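You operate a simulated robot arm through the tools that you are given. There is no shell and no other tool. Be economical: measure what you need, move in short steps, check, and stop when the job is done.

Carry out the task below with a simulated robot arm. There is one attempt and no reset: what you move stays moved.

JOB
Put things in order on the counter under the picture. At the end: the green-capped pot stands where the grey spring clip (marked "500 g") stood; the clear coin jar stands where the green-capped pot stood; the beige clothes brush is on the grey tray; the brown cloth weight (marked "400 g") from the counter under the picture stands where the beige clothes brush stood; the grey spring clip from the counter under the picture stands where the brown cloth weight stood; whatever was shut is shut again. Leave all else as you found it, and nothing knocked over.

The check looks at the end state, three seconds after you hand in, the way a careful person would. Anything else that was tipped, shoved, dropped, spilled or broken makes it a failure. Flat cloth is picked up by pressing the open fingertips on it (5 to 10 N) and closing them slowly along it; thin cloth reads only 2 to 8 mm in the jaws.

ROBOT AND FRAMES
A 7-joint arm with a two-finger parallel gripper, fixed in place. Base frame: the origin is at the foot of the arm, x ahead of it, y to its left, z up; the work surface is at about z = 0. Readings come in mm, degrees, newtons and seconds.
With the tool pointing down near the work surface it reaches from about 220 to 580 mm from the base axis. Its first joint turns from -66.0 to 66.0 degrees. Payload 2.5 kg.
Tool frame: the origin (TCP) lies between the finger pads and is the grasp point; the fingertips stand 23 mm ahead of it; z points along the fingers, y is the line along which they close. The gripper opens to 94 mm. The fingers are 38 mm wide and 10 mm thick; the gripper's body (54 by 96 mm) begins 39 mm behind the TCP.
Orientation is that of the tool frame in the base frame, as [roll, pitch, yaw] about the fixed x, y, z axes, in that order (R = Rz(yaw) Ry(pitch) Rx(roll)). With the fingers straight down and closing along the base's y, the tool's x points along the base's -x, its y along +y and its z along -z.

CONTROLS
- The arm moves only by the tool drive_tool. Its argument "deltas" is a list of rows, each a list of 3 entries, a list of its own where there are three numbers: the shift along the tool's x, y, z in mm, then the turn, a rotation vector about the tool's x, y, z in degrees, then the opening, from 0 (shut) to 1 (fully open). In form: [[[x, y, z], [rx, ry, rz], grip], ...]. A call has 1 to 12 rows; each row is the pose to reach, as a shift and turn from the pose commanded when the call began, along the tool's axes at that moment. Rows are played at 5 a second. More than 50 mm and 8.6 degrees between two rows, or a gripper value outside its range, and nothing of the call is played. A pose out of reach is approached as far as the arm can. The call stops where the force on the tool passes 40 N (or 10 N more than at its start, if that is more) or the arm is blocked; 0.2 s more then pass. The fingers move at their own pace (about 108 mm/s each) and stop on an object; they squeeze with about 40 N. The grip force told is the motor's: it shows also when the fingers shut on nothing. Time passes only in rows, and 0.2 s behind the last, so rows that repeat a pose let the fingers close. It gives the time, the measured TCP pose, the force on the tool (base axes), the opening and the grip force at its end, in the units of the frame above (readings bear some noise), and new pictures: "pictures" is both (left out), scene, wrist or none.
- Cameras (640 x 400 px; columns grow to the right, rows downward): "scene" is fixed at [136.4, -429.6, 524.4]; the picture's right is [0.62, -0.78, 0.00], its down [-0.54, -0.43, -0.72] and it looks along [0.57, 0.45, -0.69] (base axes); focal length 262 px, centre (320, 200). "wrist" rides on the gripper at [-39, 0, -44] in the tool frame; the picture's right is [0.00, -1.00, 0.00], its down [0.97, 0.00, -0.24] and it looks along [0.24, 0.00, 0.97] (tool axes); focal length 218 px, centre (320, 200).
- point_at(camera, pixels): for up to 12 pixels [column, row] of the newest picture of that camera ("zoom" is the newest enlarged one), the place [x, y, z] in the base frame of the surface seen there, good to about 2 mm, but the place of the scene camera against the robot may be out by one fixed shift of up to 12 mm in any direction. It takes no simulated time.
- close_up(camera, box): a new picture of the part [left, top, right, bottom] of that camera's present view, enlarged. It takes no simulated time.
- sign_off(): hands the job in; it is judged then, once.

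Keep the steps short. Do not move on a guess: measure, check each grasp and each placing, and mend mistakes. In all there are 80 turns and 150 pictures (those below and enlarged ones count). Leave the gripper open and the arm clear of the work at the hand-in unless told otherwise, and finish with a single line.

The tools are called after "Request:" by a JSON object that holds its "name" and its "arguments". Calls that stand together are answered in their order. drive_tool: Moves the arm, as the interface text tells. Its arguments: {"type":"object","properties":{"deltas":{"type":"array","items":{"type":"array"}},"pictures":{"type":"string","enum":["both","scene","wrist","none"]}},"required":["deltas"]} The other tools are called the same way: point_at (camera, pixels) gives the place of the surface under pixels of a picture; close_up (camera, box) takes an enlarged picture of a part of a camera's view; sign_off () hands the job in.

At the start:

```text
time: 0.0
ee_pos: [376.2, -6.0, 303.5]
tool_rot: [179.9, -0.1, 180.0]
wrist_force: [-0.4, 0.0, 0.5]
finger_gap: 93.8
grip_force: 0.0
```

scene: 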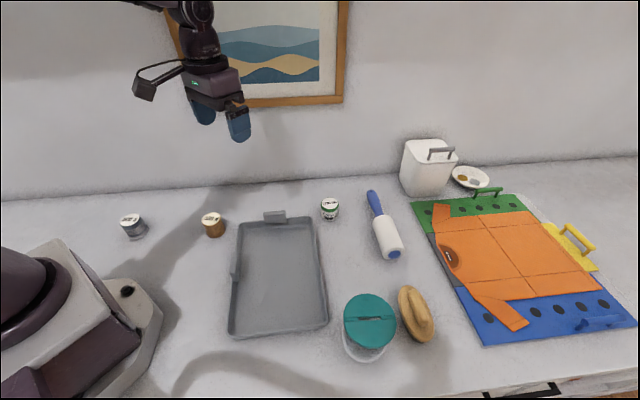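
wrist: 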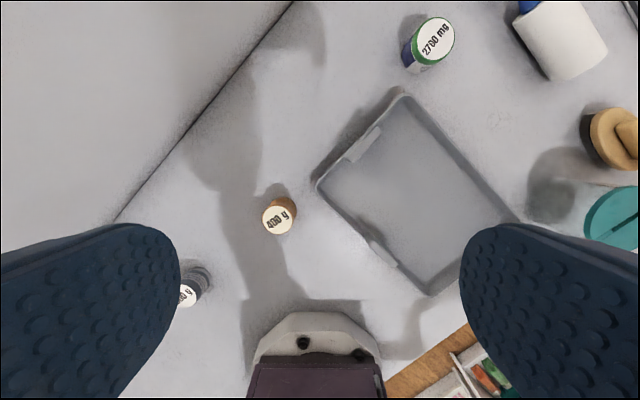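

I'll look closely at the objects first: the clip at about (133,226), the weight (213,224), the pot (330,208), the jar (369,325) and the brush (416,313).

Request:
{"name": "close_up", "arguments": {"camera": "scene", "box": [100, 180, 360, 342]}}

Request:
{"name": "close_up", "arguments": {"camera": "scene", "box": [320, 180, 480, 380]}}

Request:
{"name": "point_at", "arguments": {"camera": "scene", "pixels": [[131, 219], [212, 217], [329, 202], [369, 308], [413, 305], [419, 340], [280, 270], [232, 334], [327, 322], [316, 218], [240, 224], [387, 235]]}}

Request:
{"name": "point_at", "arguments": {"camera": "wrist", "pixels": [[187, 296], [278, 218], [433, 40], [622, 215], [615, 130], [400, 200], [402, 96], [322, 185], [430, 292], [515, 218], [350, 150], [200, 270]]}}

```text
2.46 times, centred on (230, 261) of scene
```

zoom: 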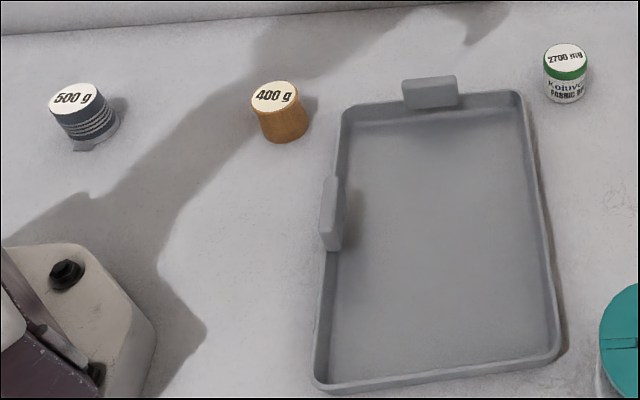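

```text
2.00 times, centred on (400, 280) of scene
```

zoom: 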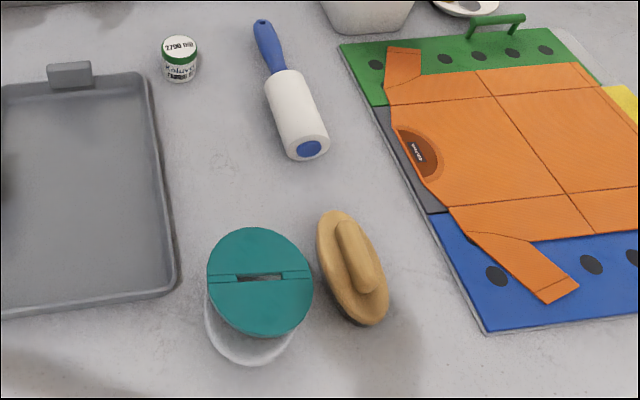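

```text
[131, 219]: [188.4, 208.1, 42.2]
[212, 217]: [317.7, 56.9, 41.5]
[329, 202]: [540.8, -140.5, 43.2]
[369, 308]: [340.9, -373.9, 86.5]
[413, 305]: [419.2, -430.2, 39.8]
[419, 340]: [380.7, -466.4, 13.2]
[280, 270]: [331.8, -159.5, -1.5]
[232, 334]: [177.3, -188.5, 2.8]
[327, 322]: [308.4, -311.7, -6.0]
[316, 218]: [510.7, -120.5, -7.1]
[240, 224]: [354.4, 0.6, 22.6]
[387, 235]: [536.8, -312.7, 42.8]
```

```text
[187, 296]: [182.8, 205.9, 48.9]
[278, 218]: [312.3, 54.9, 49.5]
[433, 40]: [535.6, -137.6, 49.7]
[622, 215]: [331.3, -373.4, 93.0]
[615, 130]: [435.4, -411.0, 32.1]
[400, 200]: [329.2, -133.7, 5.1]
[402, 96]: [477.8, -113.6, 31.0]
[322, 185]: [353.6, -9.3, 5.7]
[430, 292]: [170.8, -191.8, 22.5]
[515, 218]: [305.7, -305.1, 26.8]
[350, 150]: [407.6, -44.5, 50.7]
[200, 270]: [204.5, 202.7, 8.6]
```

The wrist and scene readings differ by about (-5, +2, +7), so I'll trust the wrist camera. The moves form a chain that needs no buffer: brush, then weight, clip, pot and jar. I'll move above the jar and brush to measure them.

Request:
{"name": "drive_tool", "arguments": {"deltas": [[[0, -48, 0], [0, 0, 0], 1], [[0, -96, 0], [0, 0, 0], 1], [[0, -144, 0], [0, 0, 0], 1], [[0, -192, 0], [0, 0, 0], 1], [[0, -240, 0], [0, 0, 0], 1], [[6, -288, 0], [0, 0, 0], 1], [[10, -330, 0], [0, 0, 0], 1], [[10, -340, 0], [0, 0, 0], 1]]}}

```text
time: 1.8
ee_pos: [365.2, -342.4, 304.8]
tool_rot: [-180.0, 0.1, -180.0]
wrist_force: [-0.7, 0.0, -0.6]
finger_gap: 94.0
grip_force: 0.0
```

scene: 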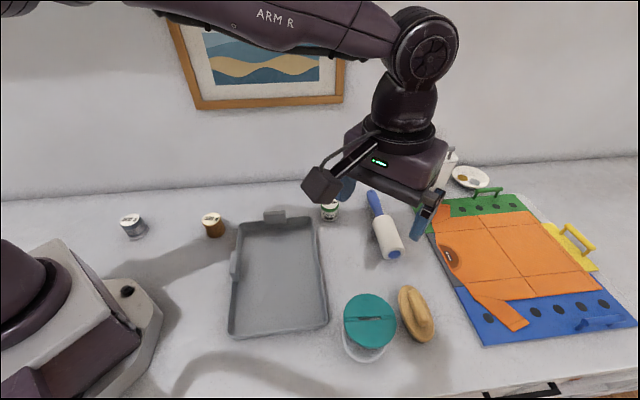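
wrist: 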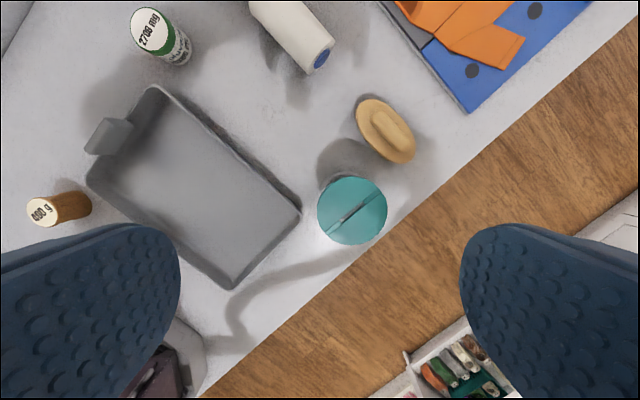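

The brush is at (386,131) and the jar at (352,210) in the wrist view. I'll zoom in and measure both.

Request:
{"name": "close_up", "arguments": {"camera": "wrist", "box": [280, 70, 440, 270]}}

Request:
{"name": "point_at", "arguments": {"camera": "wrist", "pixels": [[360, 102], [410, 158], [358, 125], [410, 132], [382, 115], [395, 138], [388, 128], [352, 178], [318, 210], [386, 210], [352, 243], [352, 195]]}}

Request:
{"name": "point_at", "arguments": {"camera": "wrist", "pixels": [[200, 180], [155, 90], [300, 212], [230, 286], [88, 186], [340, 170], [370, 170], [430, 160], [320, 50], [290, 30], [60, 208], [250, 250]]}}

```text
2.00 times, centred on (360, 170) of wrist
```

zoom: 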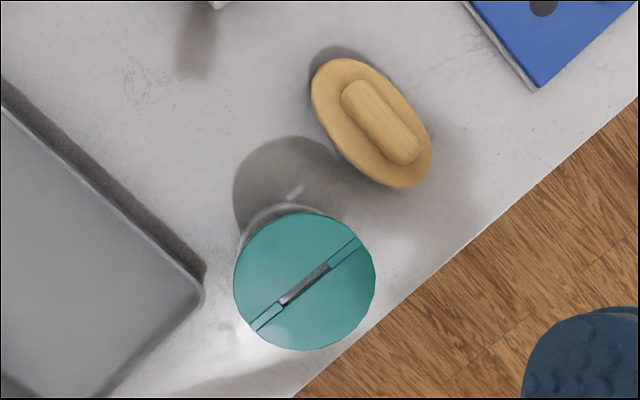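

```text
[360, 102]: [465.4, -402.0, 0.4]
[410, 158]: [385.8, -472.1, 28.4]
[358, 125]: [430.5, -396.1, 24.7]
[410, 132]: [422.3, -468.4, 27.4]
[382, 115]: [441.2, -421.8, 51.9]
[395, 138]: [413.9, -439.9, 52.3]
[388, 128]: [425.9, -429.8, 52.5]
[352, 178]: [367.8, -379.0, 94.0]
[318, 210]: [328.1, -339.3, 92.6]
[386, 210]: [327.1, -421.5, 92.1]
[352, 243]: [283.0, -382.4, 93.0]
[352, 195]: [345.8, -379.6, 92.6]
```

```text
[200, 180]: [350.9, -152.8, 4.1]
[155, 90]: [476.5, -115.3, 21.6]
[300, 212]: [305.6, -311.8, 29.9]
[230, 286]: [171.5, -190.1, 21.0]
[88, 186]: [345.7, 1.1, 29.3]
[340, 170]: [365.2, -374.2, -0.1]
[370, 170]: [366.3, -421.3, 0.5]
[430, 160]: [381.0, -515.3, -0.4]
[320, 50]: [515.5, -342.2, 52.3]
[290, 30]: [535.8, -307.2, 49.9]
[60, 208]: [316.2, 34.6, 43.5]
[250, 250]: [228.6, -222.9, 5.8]
```

The brush centre is at about (424,-434). Its handle top is at z 52, and the handle's long axis runs along (0.75,0.66). The jar is about 84 mm across, centred at (327,-380), with its top at z 93. I'll turn so the jaws close across the handle, move over the brush at z of about 150 and check the reach.

Request:
{"name": "drive_tool", "arguments": {"deltas": [[[-10, -15, 25], [0, 0, -7], 0.5], [[-20, -31, 50], [0, 0, -14], 0.5], [[-30, -46, 75], [0, 0, -21], 0.5], [[-40, -61, 100], [0, 0, -28], 0.5], [[-50, -77, 125], [0, 0, -35], 0.5], [[-59, -92, 153], [0, 0, -41.4], 0.5], [[-59, -92, 153], [0, 0, -41.4], 0.5]]}}

```text
time: 3.4
ee_pos: [419.3, -432.4, 148.5]
tool_rot: [-179.9, 0.0, -138.5]
wrist_force: [0.0, -0.3, -0.2]
finger_gap: 47.1
grip_force: 0.0
out of reach, approached as far as the arm can: row 6, 7
```

scene: 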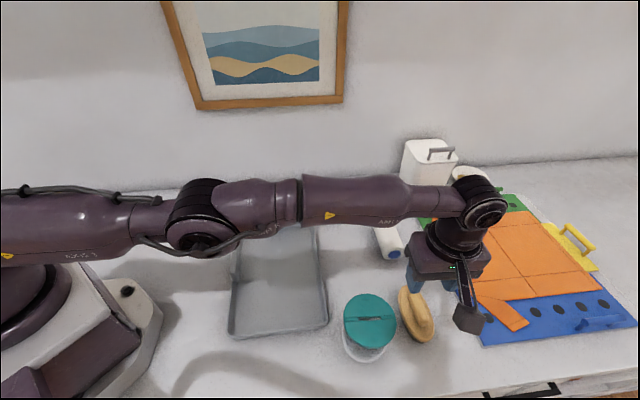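
wrist: 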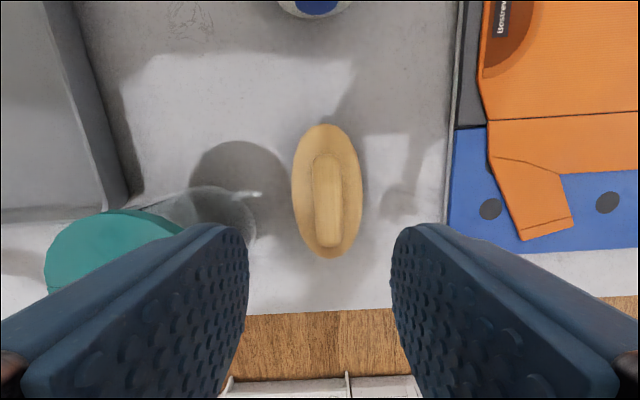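

Near the reach limit: the tool stopped at radius 602. I'll measure the brush precisely from here.

Request:
{"name": "point_at", "arguments": {"camera": "wrist", "pixels": [[326, 126], [330, 256], [293, 195], [361, 188], [326, 160], [330, 240], [316, 200], [340, 200], [328, 200], [303, 160], [350, 225], [250, 220]]}}

Request:
{"name": "close_up", "arguments": {"camera": "wrist", "box": [180, 90, 440, 290]}}

```text
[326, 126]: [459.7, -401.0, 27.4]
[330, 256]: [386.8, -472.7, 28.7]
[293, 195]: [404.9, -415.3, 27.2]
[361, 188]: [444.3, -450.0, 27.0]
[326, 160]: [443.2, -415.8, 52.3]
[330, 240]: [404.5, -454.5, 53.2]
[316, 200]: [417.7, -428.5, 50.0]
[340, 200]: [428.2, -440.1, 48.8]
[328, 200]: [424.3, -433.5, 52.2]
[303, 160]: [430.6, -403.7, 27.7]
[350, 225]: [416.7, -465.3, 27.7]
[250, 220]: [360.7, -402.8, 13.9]
```

```text
2.00 times, centred on (310, 190) of wrist
```

zoom: 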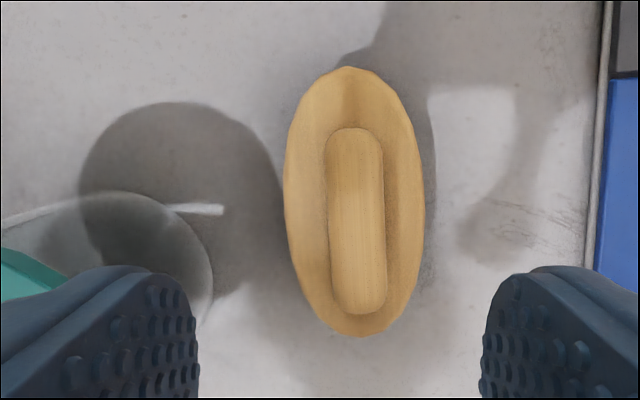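

The brush centre is (424,-434.5), radius 607, with its axis at 45°, which is tangential. A vertical tool can't get there low down. I'll grip the handle by its ends instead, closing tangentially, with the tool tilted outward in the radial plane so the brush stays level. First I'll back off and turn the yaw to 135°.

Request:
{"name": "drive_tool", "arguments": {"deltas": [[[1, 15, -10], [0, 0, 8], 0.6], [[2, 30, -20], [0, 0, 16], 0.7], [[2, 40, -20], [0, 0, 24], 0.8], [[2, 40, -20], [0, 0, 32], 0.85], [[2, 40, -20], [0, 0, 40], 0.85], [[2, 40, -20], [0, 0, 48], 0.85], [[2, 40, -20], [0, 0, 56], 0.85], [[2, 40, -20], [0, 0, 64], 0.85], [[2, 40, -20], [0, 0, 72], 0.85], [[2, 40, -20], [0, 0, 80], 0.85], [[2, 40, -20], [0, 0, 86.5], 0.85], [[2, 40, -20], [0, 0, 86.5], 0.85]], "pictures": "wrist"}}

```text
time: 6.0
ee_pos: [391.1, -403.9, 171.4]
tool_rot: [-179.9, -0.1, 134.7]
wrist_force: [0.2, -0.1, 0.1]
finger_gap: 79.8
grip_force: 0.0
```

wrist: 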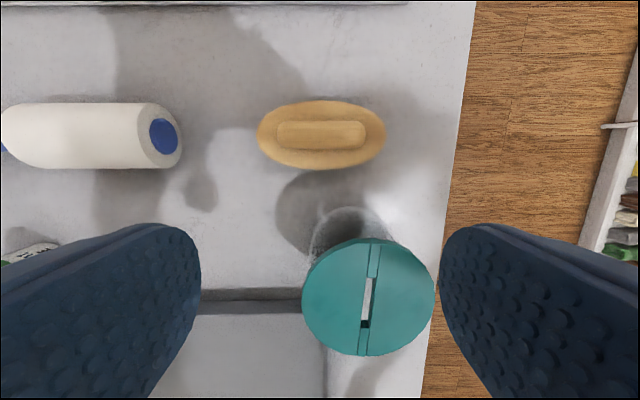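

The tool is now radially aligned. Next I'll tilt 12° outward while moving over the brush, then come down to z of about 80 and check the reach.

Request:
{"name": "drive_tool", "arguments": {"deltas": [[[-10, 1, 0], [0, -6, 0], 0.85], [[-22, 2, 20], [0, -12, 0], 0.85], [[-35, 2, 50], [0, -12, 0], 0.85], [[-43, 2, 75], [0, -12, 0], 0.85], [[-43, 2, 91], [0, -12, 0], 0.85], [[-43, 2, 91], [0, -12, 0], 0.85]]}}

```text
time: 7.4
ee_pos: [422.0, -432.6, 79.6]
tool_rot: [180.0, 11.9, 134.9]
wrist_force: [0.1, 0.7, 0.7]
finger_gap: 80.1
grip_force: 0.0
```

scene: 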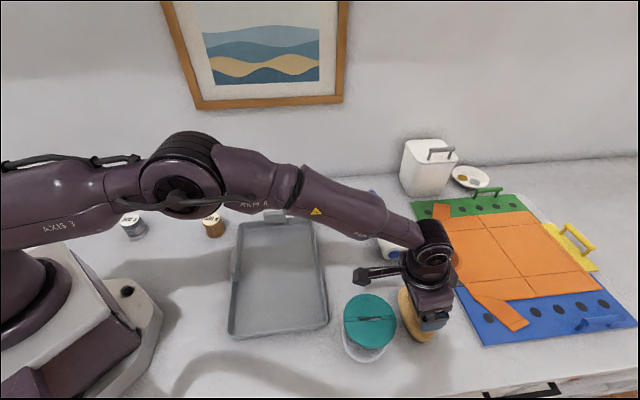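
wrist: 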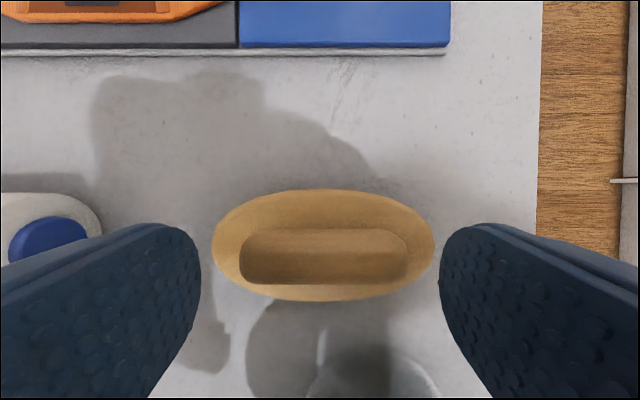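

The pose was reached. A box on a stalk sticks out on the tool's inner side, at scene (365,275), near the jar lid, so I'll measure its height.

Request:
{"name": "point_at", "arguments": {"camera": "scene", "pixels": [[363, 276], [370, 279], [359, 270], [385, 272], [369, 300], [440, 320], [433, 285]]}}

Request:
{"name": "close_up", "arguments": {"camera": "scene", "box": [320, 200, 480, 380]}}

Request:
{"name": "point_at", "arguments": {"camera": "wrist", "pixels": [[245, 262], [405, 255], [325, 260], [325, 235], [215, 245], [433, 235]]}}

```text
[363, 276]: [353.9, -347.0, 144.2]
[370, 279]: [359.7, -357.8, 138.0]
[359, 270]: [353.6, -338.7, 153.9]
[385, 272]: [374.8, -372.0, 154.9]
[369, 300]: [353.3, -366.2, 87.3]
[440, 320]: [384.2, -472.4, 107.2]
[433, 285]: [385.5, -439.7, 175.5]
```

```text
2.22 times, centred on (400, 290) of scene
```

zoom: 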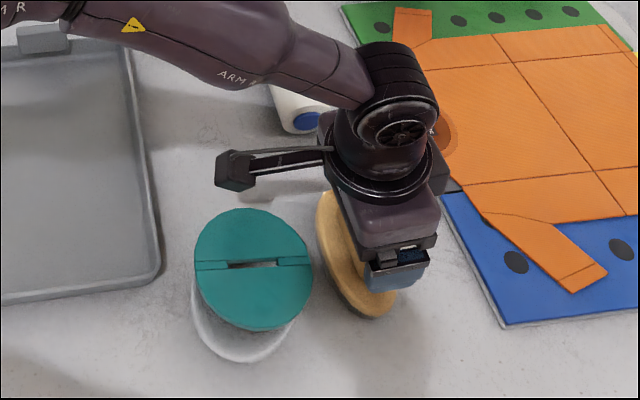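

```text
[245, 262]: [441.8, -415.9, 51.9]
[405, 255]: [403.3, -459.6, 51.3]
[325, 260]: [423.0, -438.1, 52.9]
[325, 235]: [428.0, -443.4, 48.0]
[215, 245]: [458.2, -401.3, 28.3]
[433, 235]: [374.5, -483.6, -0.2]
```

The box hangs about 40 mm above the lid, so there's room. I'll come straight down 23 mm with a 2.5 mm tangential correction. Then I'll close on the handle ends.

Request:
{"name": "drive_tool", "arguments": {"deltas": [[[1.5, -2.5, 11], [0, 0, 0], 0.85], [[3.8, -2.5, 22.5], [0, 0, 0], 0.85], [[3.8, -2.5, 22.5], [0, 0, 0], 0.85]], "pictures": "wrist"}}

```text
time: 8.2
ee_pos: [421.0, -433.3, 55.9]
tool_rot: [179.9, 12.0, 134.9]
wrist_force: [-0.7, 0.2, 0.2]
finger_gap: 79.9
grip_force: 0.0
```

wrist: 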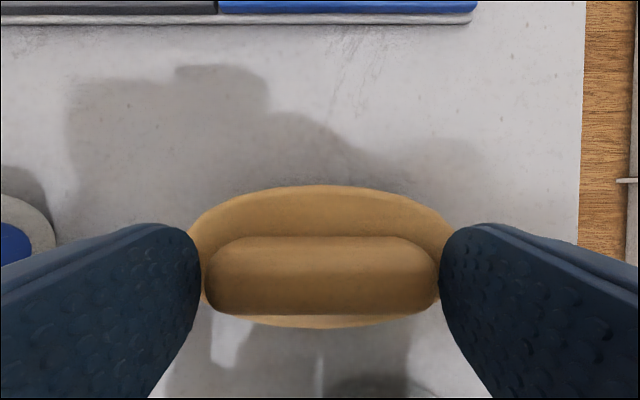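

Centred. Now I'll close.

Request:
{"name": "drive_tool", "arguments": {"deltas": [[[0, 0, 0], [0, 0, 0], 0.7], [[0, 0, 0], [0, 0, 0], 0.5], [[0, 0, 0], [0, 0, 0], 0.3], [[0, 0, 0], [0, 0, 0], 0.3]], "pictures": "wrist"}}

```text
time: 9.2
ee_pos: [420.2, -434.2, 57.1]
tool_rot: [-180.0, 11.9, 134.8]
wrist_force: [-0.3, -0.8, 0.1]
finger_gap: 65.7
grip_force: 39.6
```

wrist: 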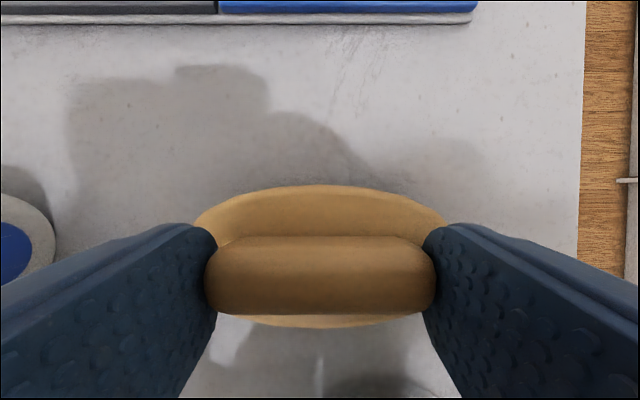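

The grip is at 65.7 mm and 39.6 N. I'll lift straight up and check.

Request:
{"name": "drive_tool", "arguments": {"deltas": [[[-2, 0, -9.8], [0, 0, 0], 0.3], [[-8.3, 0, -39], [0, 0, 0], 0.3], [[-16.6, 0, -78], [0, 0, 0], 0.3], [[-20.8, 0, -98], [0, 0, 0], 0.3]]}}

```text
time: 10.2
ee_pos: [422.8, -435.0, 155.7]
tool_rot: [180.0, 12.0, 134.9]
wrist_force: [0.2, -0.2, -1.4]
finger_gap: 65.2
grip_force: 39.9
```

scene: 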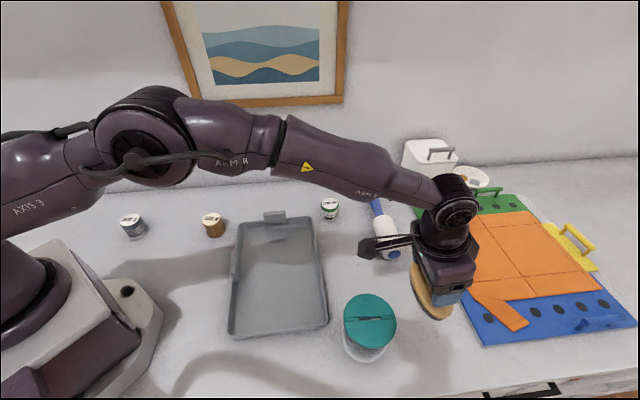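
wrist: 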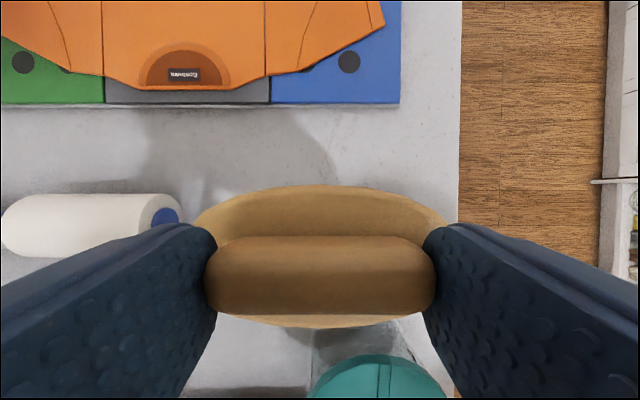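

The brush is held level. The tray centre is at about (325,-155), with its long axis at about 46°, so the orientation can stay as it is. I'll raise the arm and carry the brush over the tray.

Request:
{"name": "drive_tool", "arguments": {"deltas": [[[-9.4, 0, -44], [0, 0, 0], 0.3], [[35, 21, -51], [0, 0, 0], 0.3], [[79, 43, -58], [0, 0, 0], 0.3], [[123, 64, -65], [0, 0, 0], 0.3], [[167, 85, -72], [0, 0, 0], 0.3], [[211, 107, -79], [0, 0, 0], 0.3], [[255.4, 128.2, -85], [0, 0, 0], 0.3], [[255.4, 128.2, -85], [0, 0, 0], 0.3]]}}

```text
time: 12.0
ee_pos: [319.9, -153.5, 185.8]
tool_rot: [179.9, 12.0, 134.9]
wrist_force: [-0.5, 0.3, -0.3]
finger_gap: 65.6
grip_force: 40.0
```

scene: 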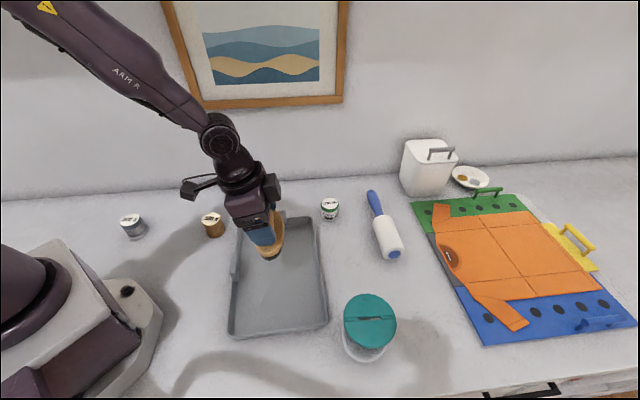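
wrist: 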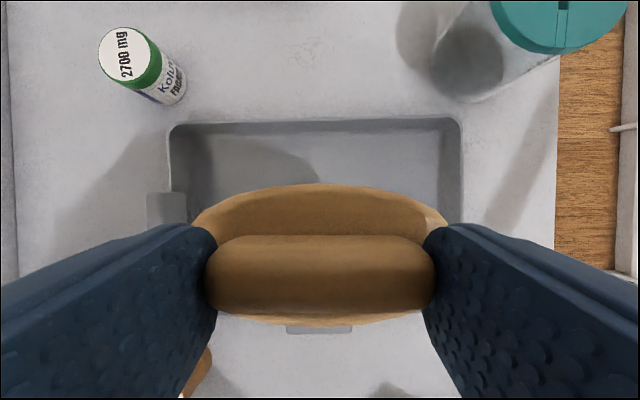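

It's positioned over the tray middle. I'll lower it to just above the tray floor.

Request:
{"name": "drive_tool", "arguments": {"deltas": [[[8.3, 0, 39], [0, 0, 0], 0.3], [[16.6, 0, 78], [0, 0, 0], 0.3], [[22.9, 0, 107.6], [0, 0, 0], 0.3], [[24.7, 0, 116.4], [0, 0, 0], 0.3], [[24.7, 0, 116.4], [0, 0, 0], 0.3]]}}

```text
time: 13.2
ee_pos: [322.6, -155.7, 66.6]
tool_rot: [180.0, 12.0, 134.9]
wrist_force: [-0.2, -0.1, -1.9]
finger_gap: 65.2
grip_force: 39.8
```

scene: 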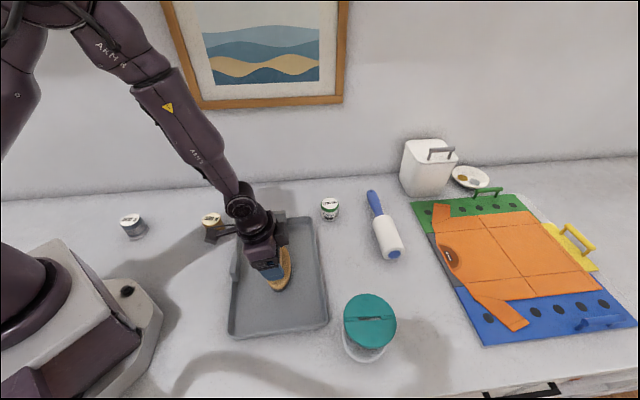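
wrist: 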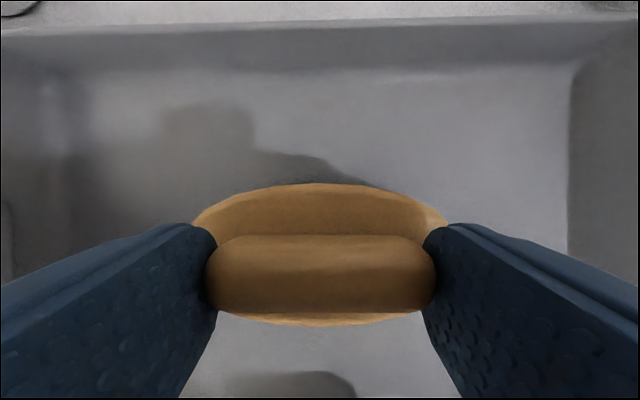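

I'll lower the last few mm slowly and watch the force.

Request:
{"name": "drive_tool", "arguments": {"deltas": [[[0.3, 0, 1.5], [0, 0, 0], 0.3], [[0.6, 0, 2.9], [0, 0, 0], 0.3], [[0.8, 0, 3.9], [0, 0, 0], 0.3], [[0.9, 0, 4.4], [0, 0, 0], 0.3], [[0.9, 0, 4.4], [0, 0, 0], 0.3]], "pictures": "none"}}

```text
time: 14.4
ee_pos: [323.8, -155.0, 64.7]
tool_rot: [180.0, 12.0, 134.9]
wrist_force: [0.1, 0.1, -1.0]
finger_gap: 65.3
grip_force: 39.8
```

No contact yet, so I'll go another 3 mm.

Request:
{"name": "drive_tool", "arguments": {"deltas": [[[0.2, 0, 1], [0, 0, 0], 0.3], [[0.4, 0, 2], [0, 0, 0], 0.3], [[0.6, 0, 3], [0, 0, 0], 0.3], [[0.6, 0, 3], [0, 0, 0], 0.3]], "pictures": "wrist"}}

```text
time: 15.4
ee_pos: [324.0, -153.7, 60.8]
tool_rot: [179.9, 12.2, 134.9]
wrist_force: [-8.6, 7.3, 37.8]
finger_gap: 65.5
grip_force: 39.7
```

wrist: 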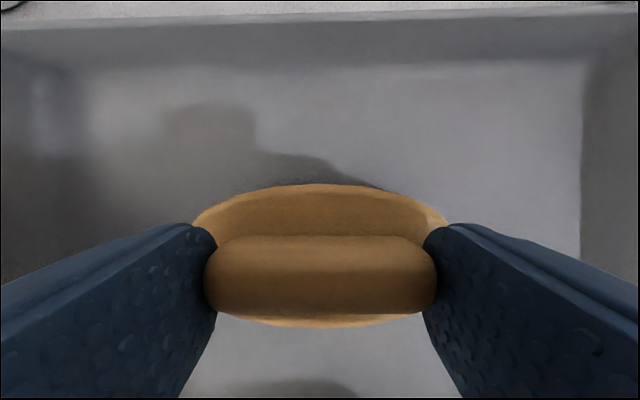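

Contact at 38 N. I'll ease up 1 mm, open and lift away.

Request:
{"name": "drive_tool", "arguments": {"deltas": [[[-0.3, 0, -1.3], [0, 0, 0], 0.3], [[-0.3, 0, -1.3], [0, 0, 0], 0.75], [[-0.3, 0, -1.3], [0, 0, 0], 0.85], [[-5, 0, -20], [0, 0, 0], 0.85], [[-13, 0, -60], [0, 0, 0], 0.85], [[-23, 0, -105], [0, 0, 0], 0.85], [[-23, 0, -105], [0, 0, 0], 0.85]]}}

```text
time: 17.0
ee_pos: [326.1, -154.3, 168.8]
tool_rot: [179.9, 12.1, 134.9]
wrist_force: [0.4, 0.7, -0.6]
finger_gap: 80.1
grip_force: 0.1
```

scene: 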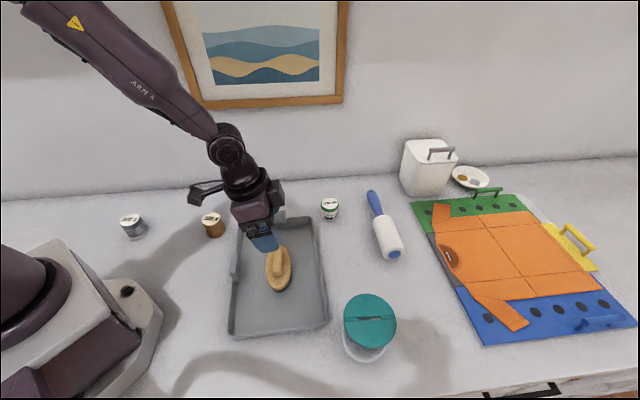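
wrist: 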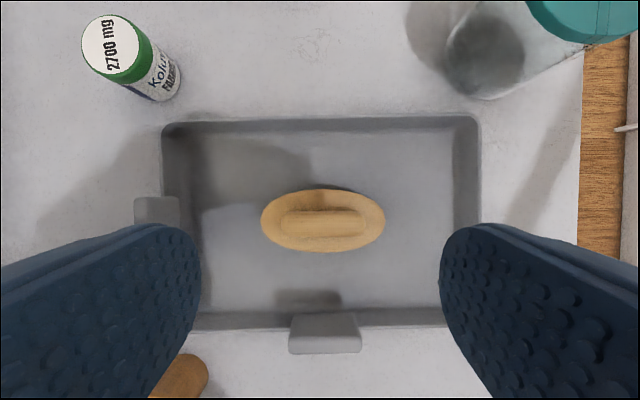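

The brush is on the tray. Next is the brown weight at about (312,55). I'll keep the same tilted orientation, so it will stand upright again at the brush spot. I'll move above it and measure.

Request:
{"name": "drive_tool", "arguments": {"deltas": [[[32.5, 27.5, 1], [0, 0, 0], 0.7], [[65, 55, 2], [0, 0, 0], 0.7], [[97.5, 82.6, 3], [0, 0, 0], 0.7], [[130, 110, 4], [0, 0, 0], 0.7], [[162.6, 137.7, 5.3], [0, 0, 0], 0.7], [[162.6, 137.7, 5.3], [0, 0, 0], 0.7]]}}

```text
time: 18.4
ee_pos: [309.6, 53.3, 124.3]
tool_rot: [180.0, 12.1, 134.8]
wrist_force: [-0.1, 0.2, -0.8]
finger_gap: 65.7
grip_force: 0.0
```

scene: 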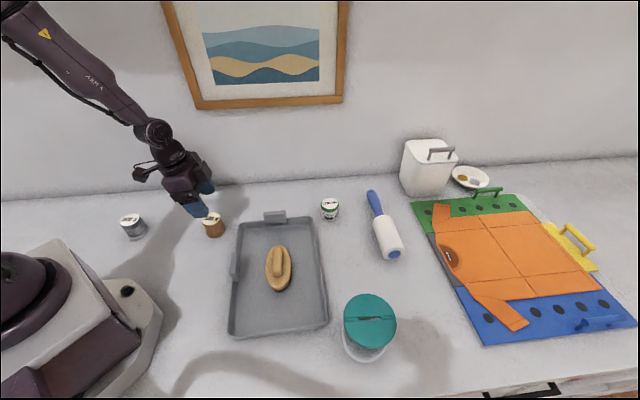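
wrist: 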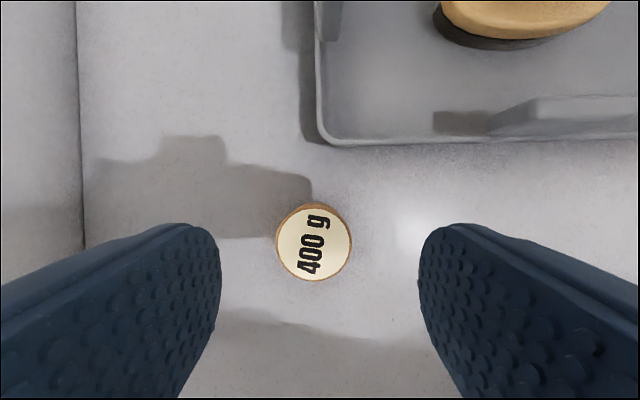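

Request:
{"name": "point_at", "arguments": {"camera": "wrist", "pixels": [[280, 243], [348, 243], [314, 208], [314, 276], [314, 242], [325, 141]]}}

```text
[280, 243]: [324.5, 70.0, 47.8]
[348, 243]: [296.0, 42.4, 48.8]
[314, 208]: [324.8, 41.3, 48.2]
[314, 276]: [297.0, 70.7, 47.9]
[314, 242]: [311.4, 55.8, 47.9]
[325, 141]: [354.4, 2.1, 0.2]
```

The weight centre is (310.8, 56.0), its diameter about 40 and its top at z 48. I'll go down to TCP z of about 33 and close.

Request:
{"name": "drive_tool", "arguments": {"deltas": [[[8, 2.7, 36], [0, 0, 0], 0.7], [[15, 2.7, 66], [0, 0, 0], 0.7], [[20.1, 2.7, 89.1], [0, 0, 0], 0.7], [[20.1, 2.7, 89.1], [0, 0, 0], 0.7], [[20.1, 2.7, 89.1], [0, 0, 0], 0.5], [[20.1, 2.7, 89.1], [0, 0, 0], 0.3], [[20.1, 2.7, 89.1], [0, 0, 0], 0.3]]}}

```text
time: 20.0
ee_pos: [312.7, 55.8, 36.5]
tool_rot: [180.0, 12.0, 135.0]
wrist_force: [0.3, -0.3, 0.5]
finger_gap: 44.8
grip_force: 39.8
```

scene: 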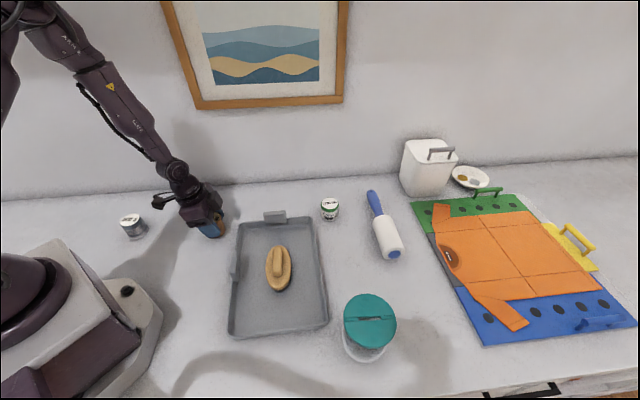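
wrist: 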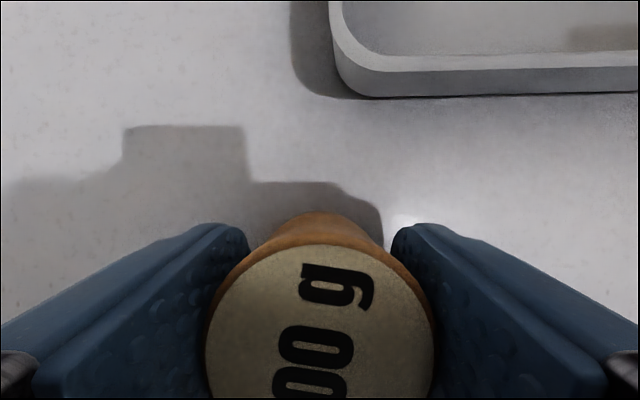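

Gripped at 44.8 mm. I'll lift and look for tilt or slip.

Request:
{"name": "drive_tool", "arguments": {"deltas": [[[-4, 0, -19], [0, 0, 0], 0.3], [[-12, 0, -58], [0, 0, 0], 0.3], [[-20, 0, -97], [0, 0, 0], 0.3], [[-27, 0, -127], [0, 0, 0], 0.3], [[-27, 0, -127], [0, 0, 0], 0.3]]}}

```text
time: 21.2
ee_pos: [311.3, 57.2, 166.4]
tool_rot: [-180.0, 12.0, 135.0]
wrist_force: [1.1, -0.4, -3.0]
finger_gap: 45.2
grip_force: 39.6
```

scene: 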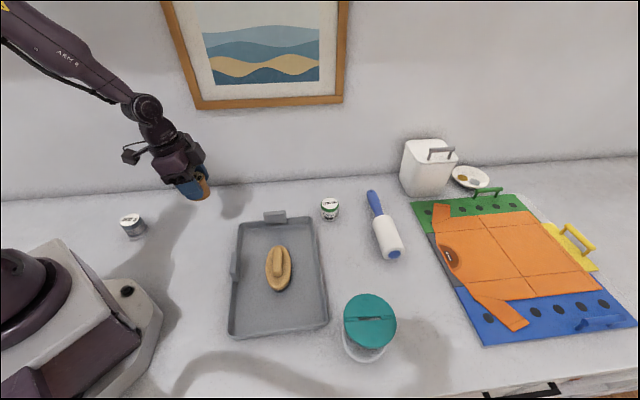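
wrist: 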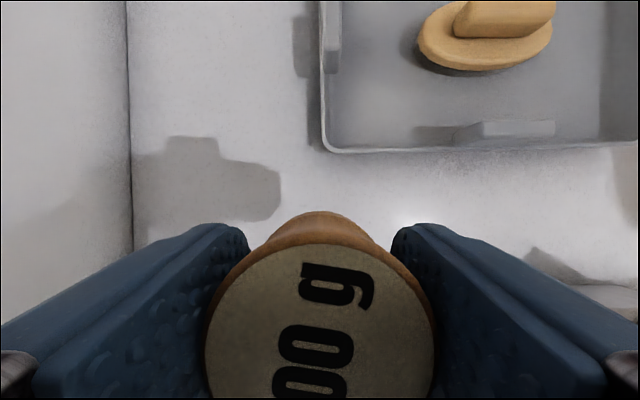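

The weight is steady. I'll carry it to above the brush spot at (424,-434.5).

Request:
{"name": "drive_tool", "arguments": {"deltas": [[[-38, -24.3, 8.6], [0, 0, 0], 0.3], [[-76, -48.6, 17.2], [0, 0, 0], 0.3], [[-114, -72.9, 25.9], [0, 0, 0], 0.3], [[-152, -97.2, 34.5], [0, 0, 0], 0.3], [[-190, -121.5, 43.1], [0, 0, 0], 0.3], [[-228, -145.8, 51.7], [0, 0, 0], 0.3], [[-266, -170, 60.3], [0, 0, 0], 0.3], [[-304, -194.4, 69], [0, 0, 0], 0.3], [[-342, -218.7, 77.6], [0, 0, 0], 0.3], [[-380, -243, 86.2], [0, 0, 0], 0.3], [[-417.3, -267.2, 94.8], [0, 0, 0], 0.3], [[-417.3, -267.2, 94.8], [0, 0, 0], 0.3]]}}

```text
time: 23.8
ee_pos: [425.3, -434.2, 158.8]
tool_rot: [-179.9, 11.9, 134.9]
wrist_force: [-0.3, -0.1, -2.5]
finger_gap: 45.1
grip_force: 39.9
```

scene: 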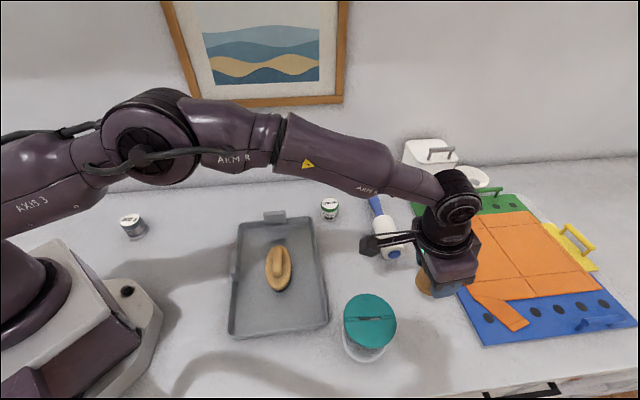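
wrist: 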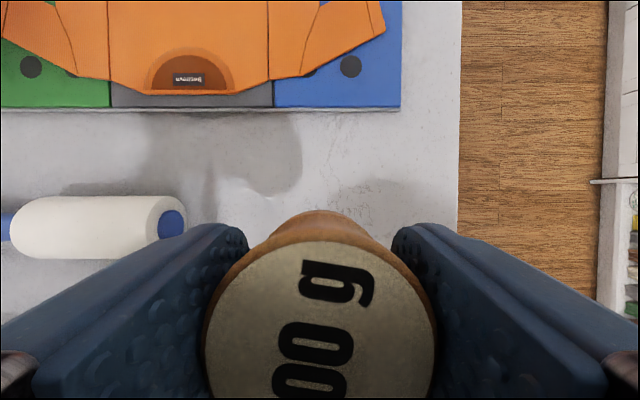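

At placing height the stalk box would come down onto the jar lid: it hangs about 57 mm above the TCP, and the lid is at 93. I'll rotate the tool -25° about the vertical here so the box clears the jar. The weight stays upright.

Request:
{"name": "drive_tool", "arguments": {"deltas": [[[0, 0, 0], [1.7, 0, 8.1], 0.3], [[0, 0, 0], [3.4, 0, 16.2], 0.3], [[0, 0, 0], [5.2, 0, 24.45], 0.3], [[0, 0, 0], [5.2, 0, 24.45], 0.3]]}}

```text
time: 24.8
ee_pos: [425.0, -433.9, 160.0]
tool_rot: [-180.0, 12.1, 109.9]
wrist_force: [1.3, 0.5, -3.9]
finger_gap: 44.8
grip_force: 39.7
```

scene: 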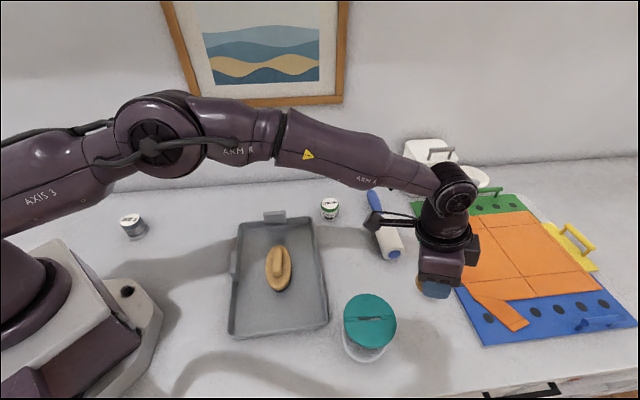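
wrist: 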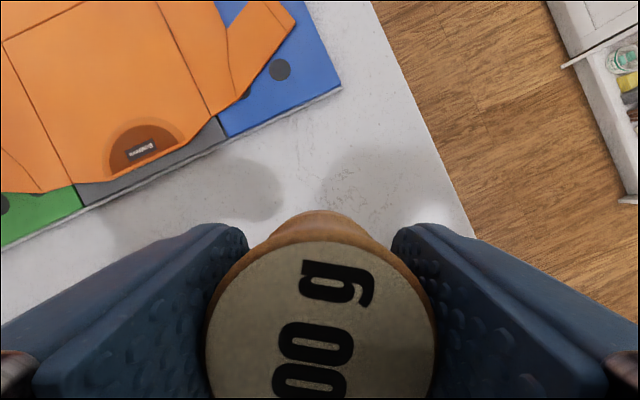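

The box now points clear of the jar. I'll lower to TCP z of about 50 and check.

Request:
{"name": "drive_tool", "arguments": {"deltas": [[[8.3, 0, 39], [0, 0, 0], 0.3], [[16.6, 0, 78], [0, 0, 0], 0.3], [[21, 0, 98], [0, 0, 0], 0.3], [[22.9, 0, 107.6], [0, 0, 0], 0.3], [[22.9, 0, 107.6], [0, 0, 0], 0.3]]}}

```text
time: 26.0
ee_pos: [424.8, -434.3, 49.6]
tool_rot: [179.9, 12.0, 109.9]
wrist_force: [-0.1, -0.9, -3.5]
finger_gap: 44.9
grip_force: 40.2
```

scene: 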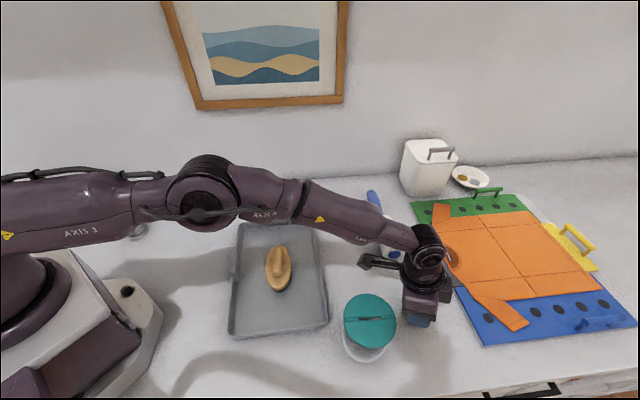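
wrist: 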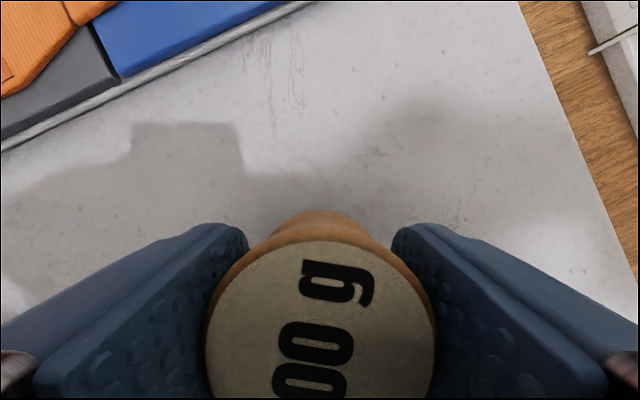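

Request:
{"name": "drive_tool", "arguments": {"deltas": [[[1.2, 0, 5.9], [0, 0, 0], 0.3], [[2, 0, 9.8], [0, 0, 0], 0.3], [[2.3, 0, 11], [0, 0, 0], 0.3], [[2.5, 0, 12.2], [0, 0, 0], 0.3], [[2.5, 0, 12.2], [0, 0, 0], 0.3]], "pictures": "none"}}

```text
time: 27.2
ee_pos: [425.6, -434.2, 37.9]
tool_rot: [-179.9, 12.1, 109.9]
wrist_force: [-0.2, -0.4, -3.4]
finger_gap: 45.1
grip_force: 40.2
```

Still hanging (-3.4 N). I'll go on in small steps.

Request:
{"name": "drive_tool", "arguments": {"deltas": [[[0.2, 0, 1], [0, 0, 0], 0.3], [[0.4, 0, 2], [0, 0, 0], 0.3], [[0.5, 0, 2.5], [0, 0, 0], 0.3], [[0.5, 0, 2.5], [0, 0, 0], 0.3]], "pictures": "none"}}

```text
time: 28.2
ee_pos: [425.2, -434.0, 36.9]
tool_rot: [179.9, 12.1, 109.9]
wrist_force: [1.2, -0.8, 1.5]
finger_gap: 45.0
grip_force: 40.5
```

Just touching. I'll release and rise straight up.

Request:
{"name": "drive_tool", "arguments": {"deltas": [[[0.1, 0, 0.5], [0, 0, 0], 0.4], [[0.1, 0, 0.5], [0, 0, 0], 0.7], [[0.1, 0, 0.5], [0, 0, 0], 0.7], [[-5, 0, -25], [0, 0, 0], 0.7], [[-14, 0, -65], [0, 0, 0], 0.7], [[-23, 0, -107], [0, 0, 0], 0.7], [[-25, 0, -120], [0, 0, 0], 0.7], [[-25, 0, -120], [0, 0, 0], 0.7]]}}

```text
time: 30.0
ee_pos: [425.7, -436.4, 158.1]
tool_rot: [-180.0, 12.0, 109.9]
wrist_force: [-0.2, 0.2, 0.6]
finger_gap: 65.5
grip_force: 0.1
```

scene: 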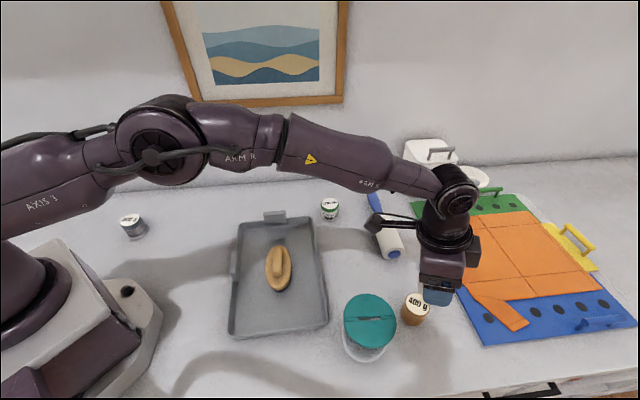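
wrist: 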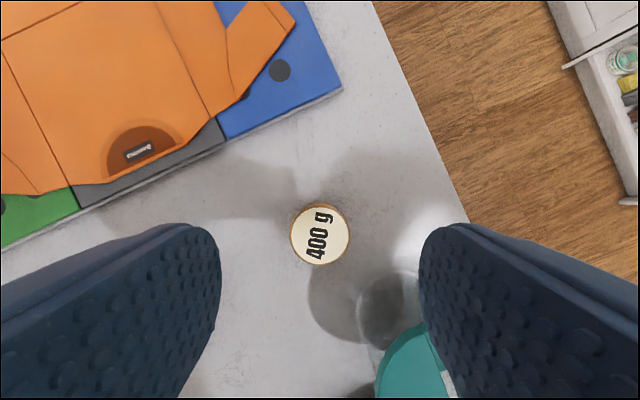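

Request:
{"name": "point_at", "arguments": {"camera": "wrist", "pixels": [[320, 235], [293, 235], [347, 235], [320, 209], [320, 262]]}}

```text
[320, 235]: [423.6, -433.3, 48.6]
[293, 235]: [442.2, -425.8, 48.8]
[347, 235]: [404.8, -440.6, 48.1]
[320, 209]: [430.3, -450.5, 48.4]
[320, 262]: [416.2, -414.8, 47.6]
```

The weight stands at (423.5,-433), within 2 mm of the brush spot. Next is the clip. I'll rise, move inward and return the tool to vertical.

Request:
{"name": "drive_tool", "arguments": {"deltas": [[[10, 0, -40], [0, 3, 0], 0.7], [[40, -17, -60], [0, 8, 0], 0.9], [[70, -34, -72], [0, 12, 0], 0.9], [[94.6, -49.6, -81.5], [0, 12, 0], 0.9], [[94.6, -49.6, -81.5], [0, 12, 0], 0.9]], "pictures": "none"}}

```text
time: 31.2
ee_pos: [340.4, -350.6, 215.8]
tool_rot: [180.0, 0.0, 109.8]
wrist_force: [0.0, -0.4, 0.1]
finger_gap: 84.8
grip_force: 0.1
```

Now I'll swing over to the clip at (183,206), turning the yaw back to 180°.

Request:
{"name": "drive_tool", "arguments": {"deltas": [[[48, 3.4, 0], [0, 0, -5.8], 0.9], [[96, 6.8, 0], [0, 0, -11.7], 0.9], [[144, 10.2, 0], [0, 0, -17.5], 0.9], [[192, 13.7, 0], [0, 0, -23.3], 0.9], [[240, 17.1, 0], [0, 0, -29.2], 0.9], [[288, 20.5, 0], [0, 0, -35], 0.9], [[336, 23.9, 0], [0, 0, -40.8], 0.9], [[384, 27.4, 0], [0, 0, -46.7], 0.9], [[432, 30.8, 5], [0, 0, -52.5], 0.9], [[480, 34.2, 12], [0, 0, -58.3], 0.9], [[528, 37.6, 20], [0, 0, -64.2], 0.9], [[575, 41, 26], [0, 0, -70.1], 0.9]]}}

```text
time: 33.8
ee_pos: [182.0, 204.4, 192.1]
tool_rot: [-180.0, -0.1, -179.9]
wrist_force: [0.2, 0.3, 0.8]
finger_gap: 84.6
grip_force: 0.1
```

scene: 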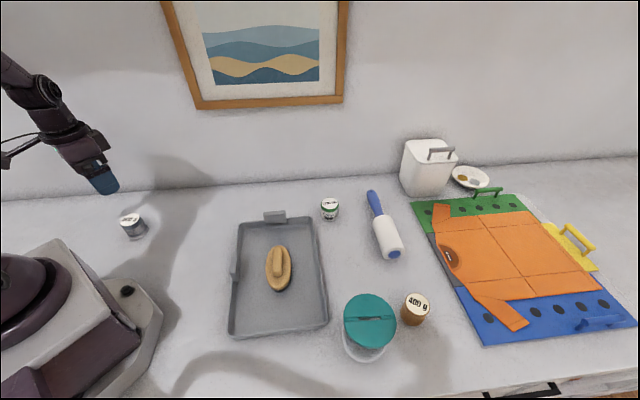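
wrist: 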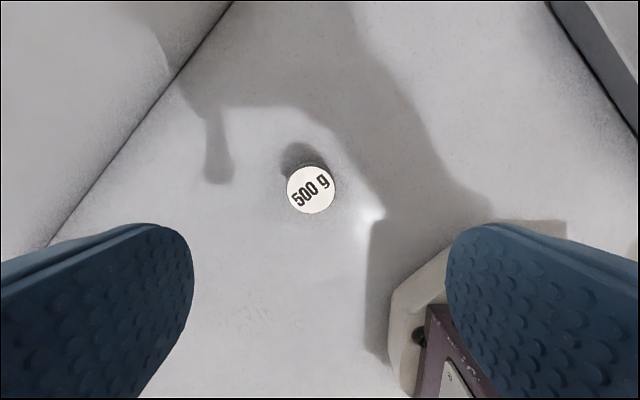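

Request:
{"name": "close_up", "arguments": {"camera": "wrist", "box": [250, 130, 378, 210]}}

Request:
{"name": "close_up", "arguments": {"camera": "scene", "box": [100, 195, 170, 245]}}

Request:
{"name": "point_at", "arguments": {"camera": "wrist", "pixels": [[311, 190], [289, 190], [333, 190], [311, 168], [311, 212], [400, 300], [415, 335], [170, 85], [60, 230], [300, 155]]}}

```text
5.00 times, centred on (314, 170) of wrist
```

zoom: 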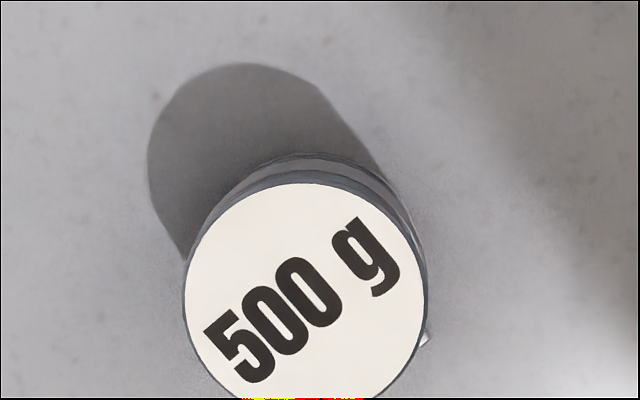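

```text
8.00 times, centred on (135, 220) of scene
```

zoom: 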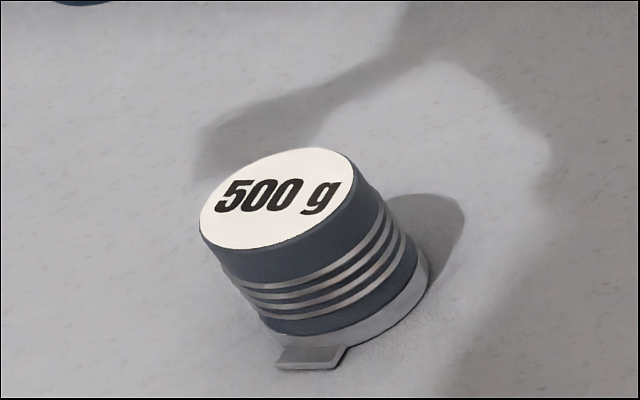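

```text
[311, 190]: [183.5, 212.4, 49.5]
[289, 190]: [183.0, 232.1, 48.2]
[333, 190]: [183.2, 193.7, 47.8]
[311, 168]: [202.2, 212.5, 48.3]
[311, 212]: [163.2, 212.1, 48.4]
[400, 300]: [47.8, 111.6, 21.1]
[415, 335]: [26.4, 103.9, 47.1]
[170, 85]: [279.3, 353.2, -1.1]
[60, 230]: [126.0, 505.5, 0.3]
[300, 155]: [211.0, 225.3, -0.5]
```

The clip centre is (183, 212.6), 40 mm across, with its top at 48.5. Its base tab is low. I'll descend with 65 mm open to z 34 and grip.

Request:
{"name": "drive_tool", "arguments": {"deltas": [[[-1, 8.2, 40], [0, 0, 0], 0.75], [[-1, 8.2, 80], [0, 0, 0], 0.75], [[-1, 8.2, 120], [0, 0, 0], 0.75], [[-1, 8.2, 145], [0, 0, 0], 0.75], [[-1, 8.2, 158], [0, 0, 0], 0.75], [[-1, 8.2, 158], [0, 0, 0], 0.75]]}}

```text
time: 35.2
ee_pos: [185.1, 213.1, 34.9]
tool_rot: [-180.0, 0.1, 179.9]
wrist_force: [0.4, 0.5, 0.0]
finger_gap: 70.5
grip_force: 0.1
```

scene: 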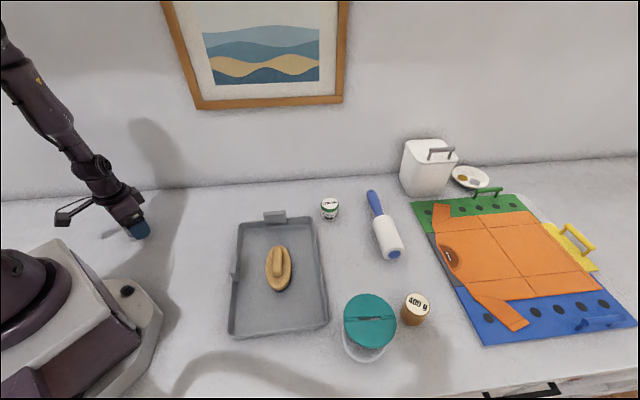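
wrist: 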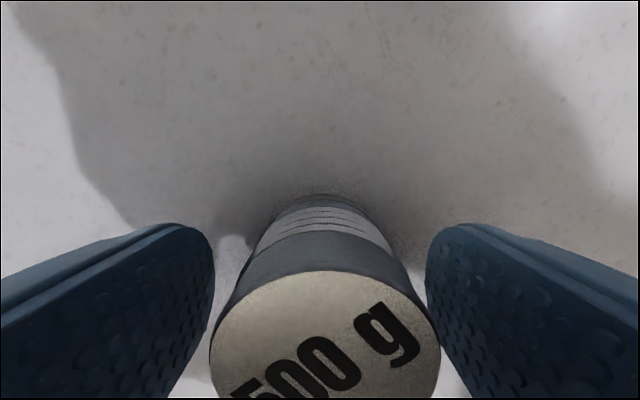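

Aligned. I'll close, then lift.

Request:
{"name": "drive_tool", "arguments": {"deltas": [[[1, 0, 0], [0, 0, 0], 0.6], [[1, 0, 0], [0, 0, 0], 0.45], [[1, 0, 0], [0, 0, 0], 0.3], [[1, 0, 0], [0, 0, 0], 0.3], [[1, 0, -10], [0, 0, 0], 0.3], [[1, 0, -50], [0, 0, 0], 0.3], [[1, 0, -90], [0, 0, 0], 0.3], [[1, 0, -120], [0, 0, 0], 0.3], [[1, 0, -120], [0, 0, 0], 0.3]]}}

```text
time: 37.2
ee_pos: [181.4, 212.8, 156.5]
tool_rot: [-180.0, -0.1, -180.0]
wrist_force: [-0.7, 0.1, -1.1]
finger_gap: 45.1
grip_force: 40.3
```

scene: 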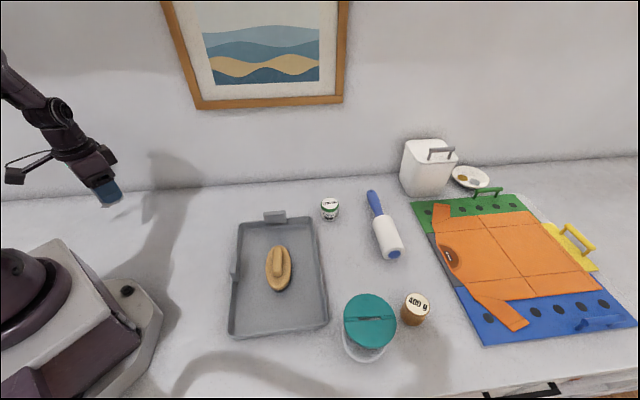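
wrist: 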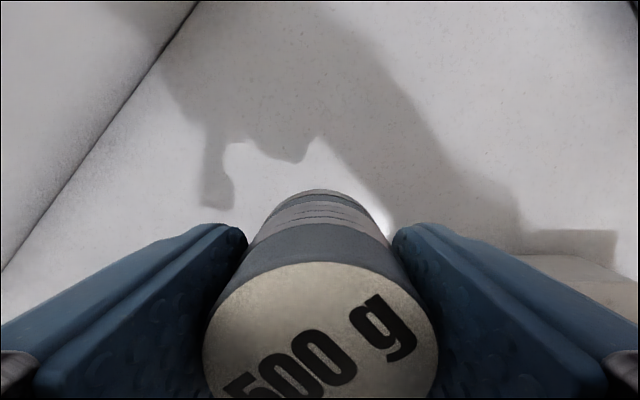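

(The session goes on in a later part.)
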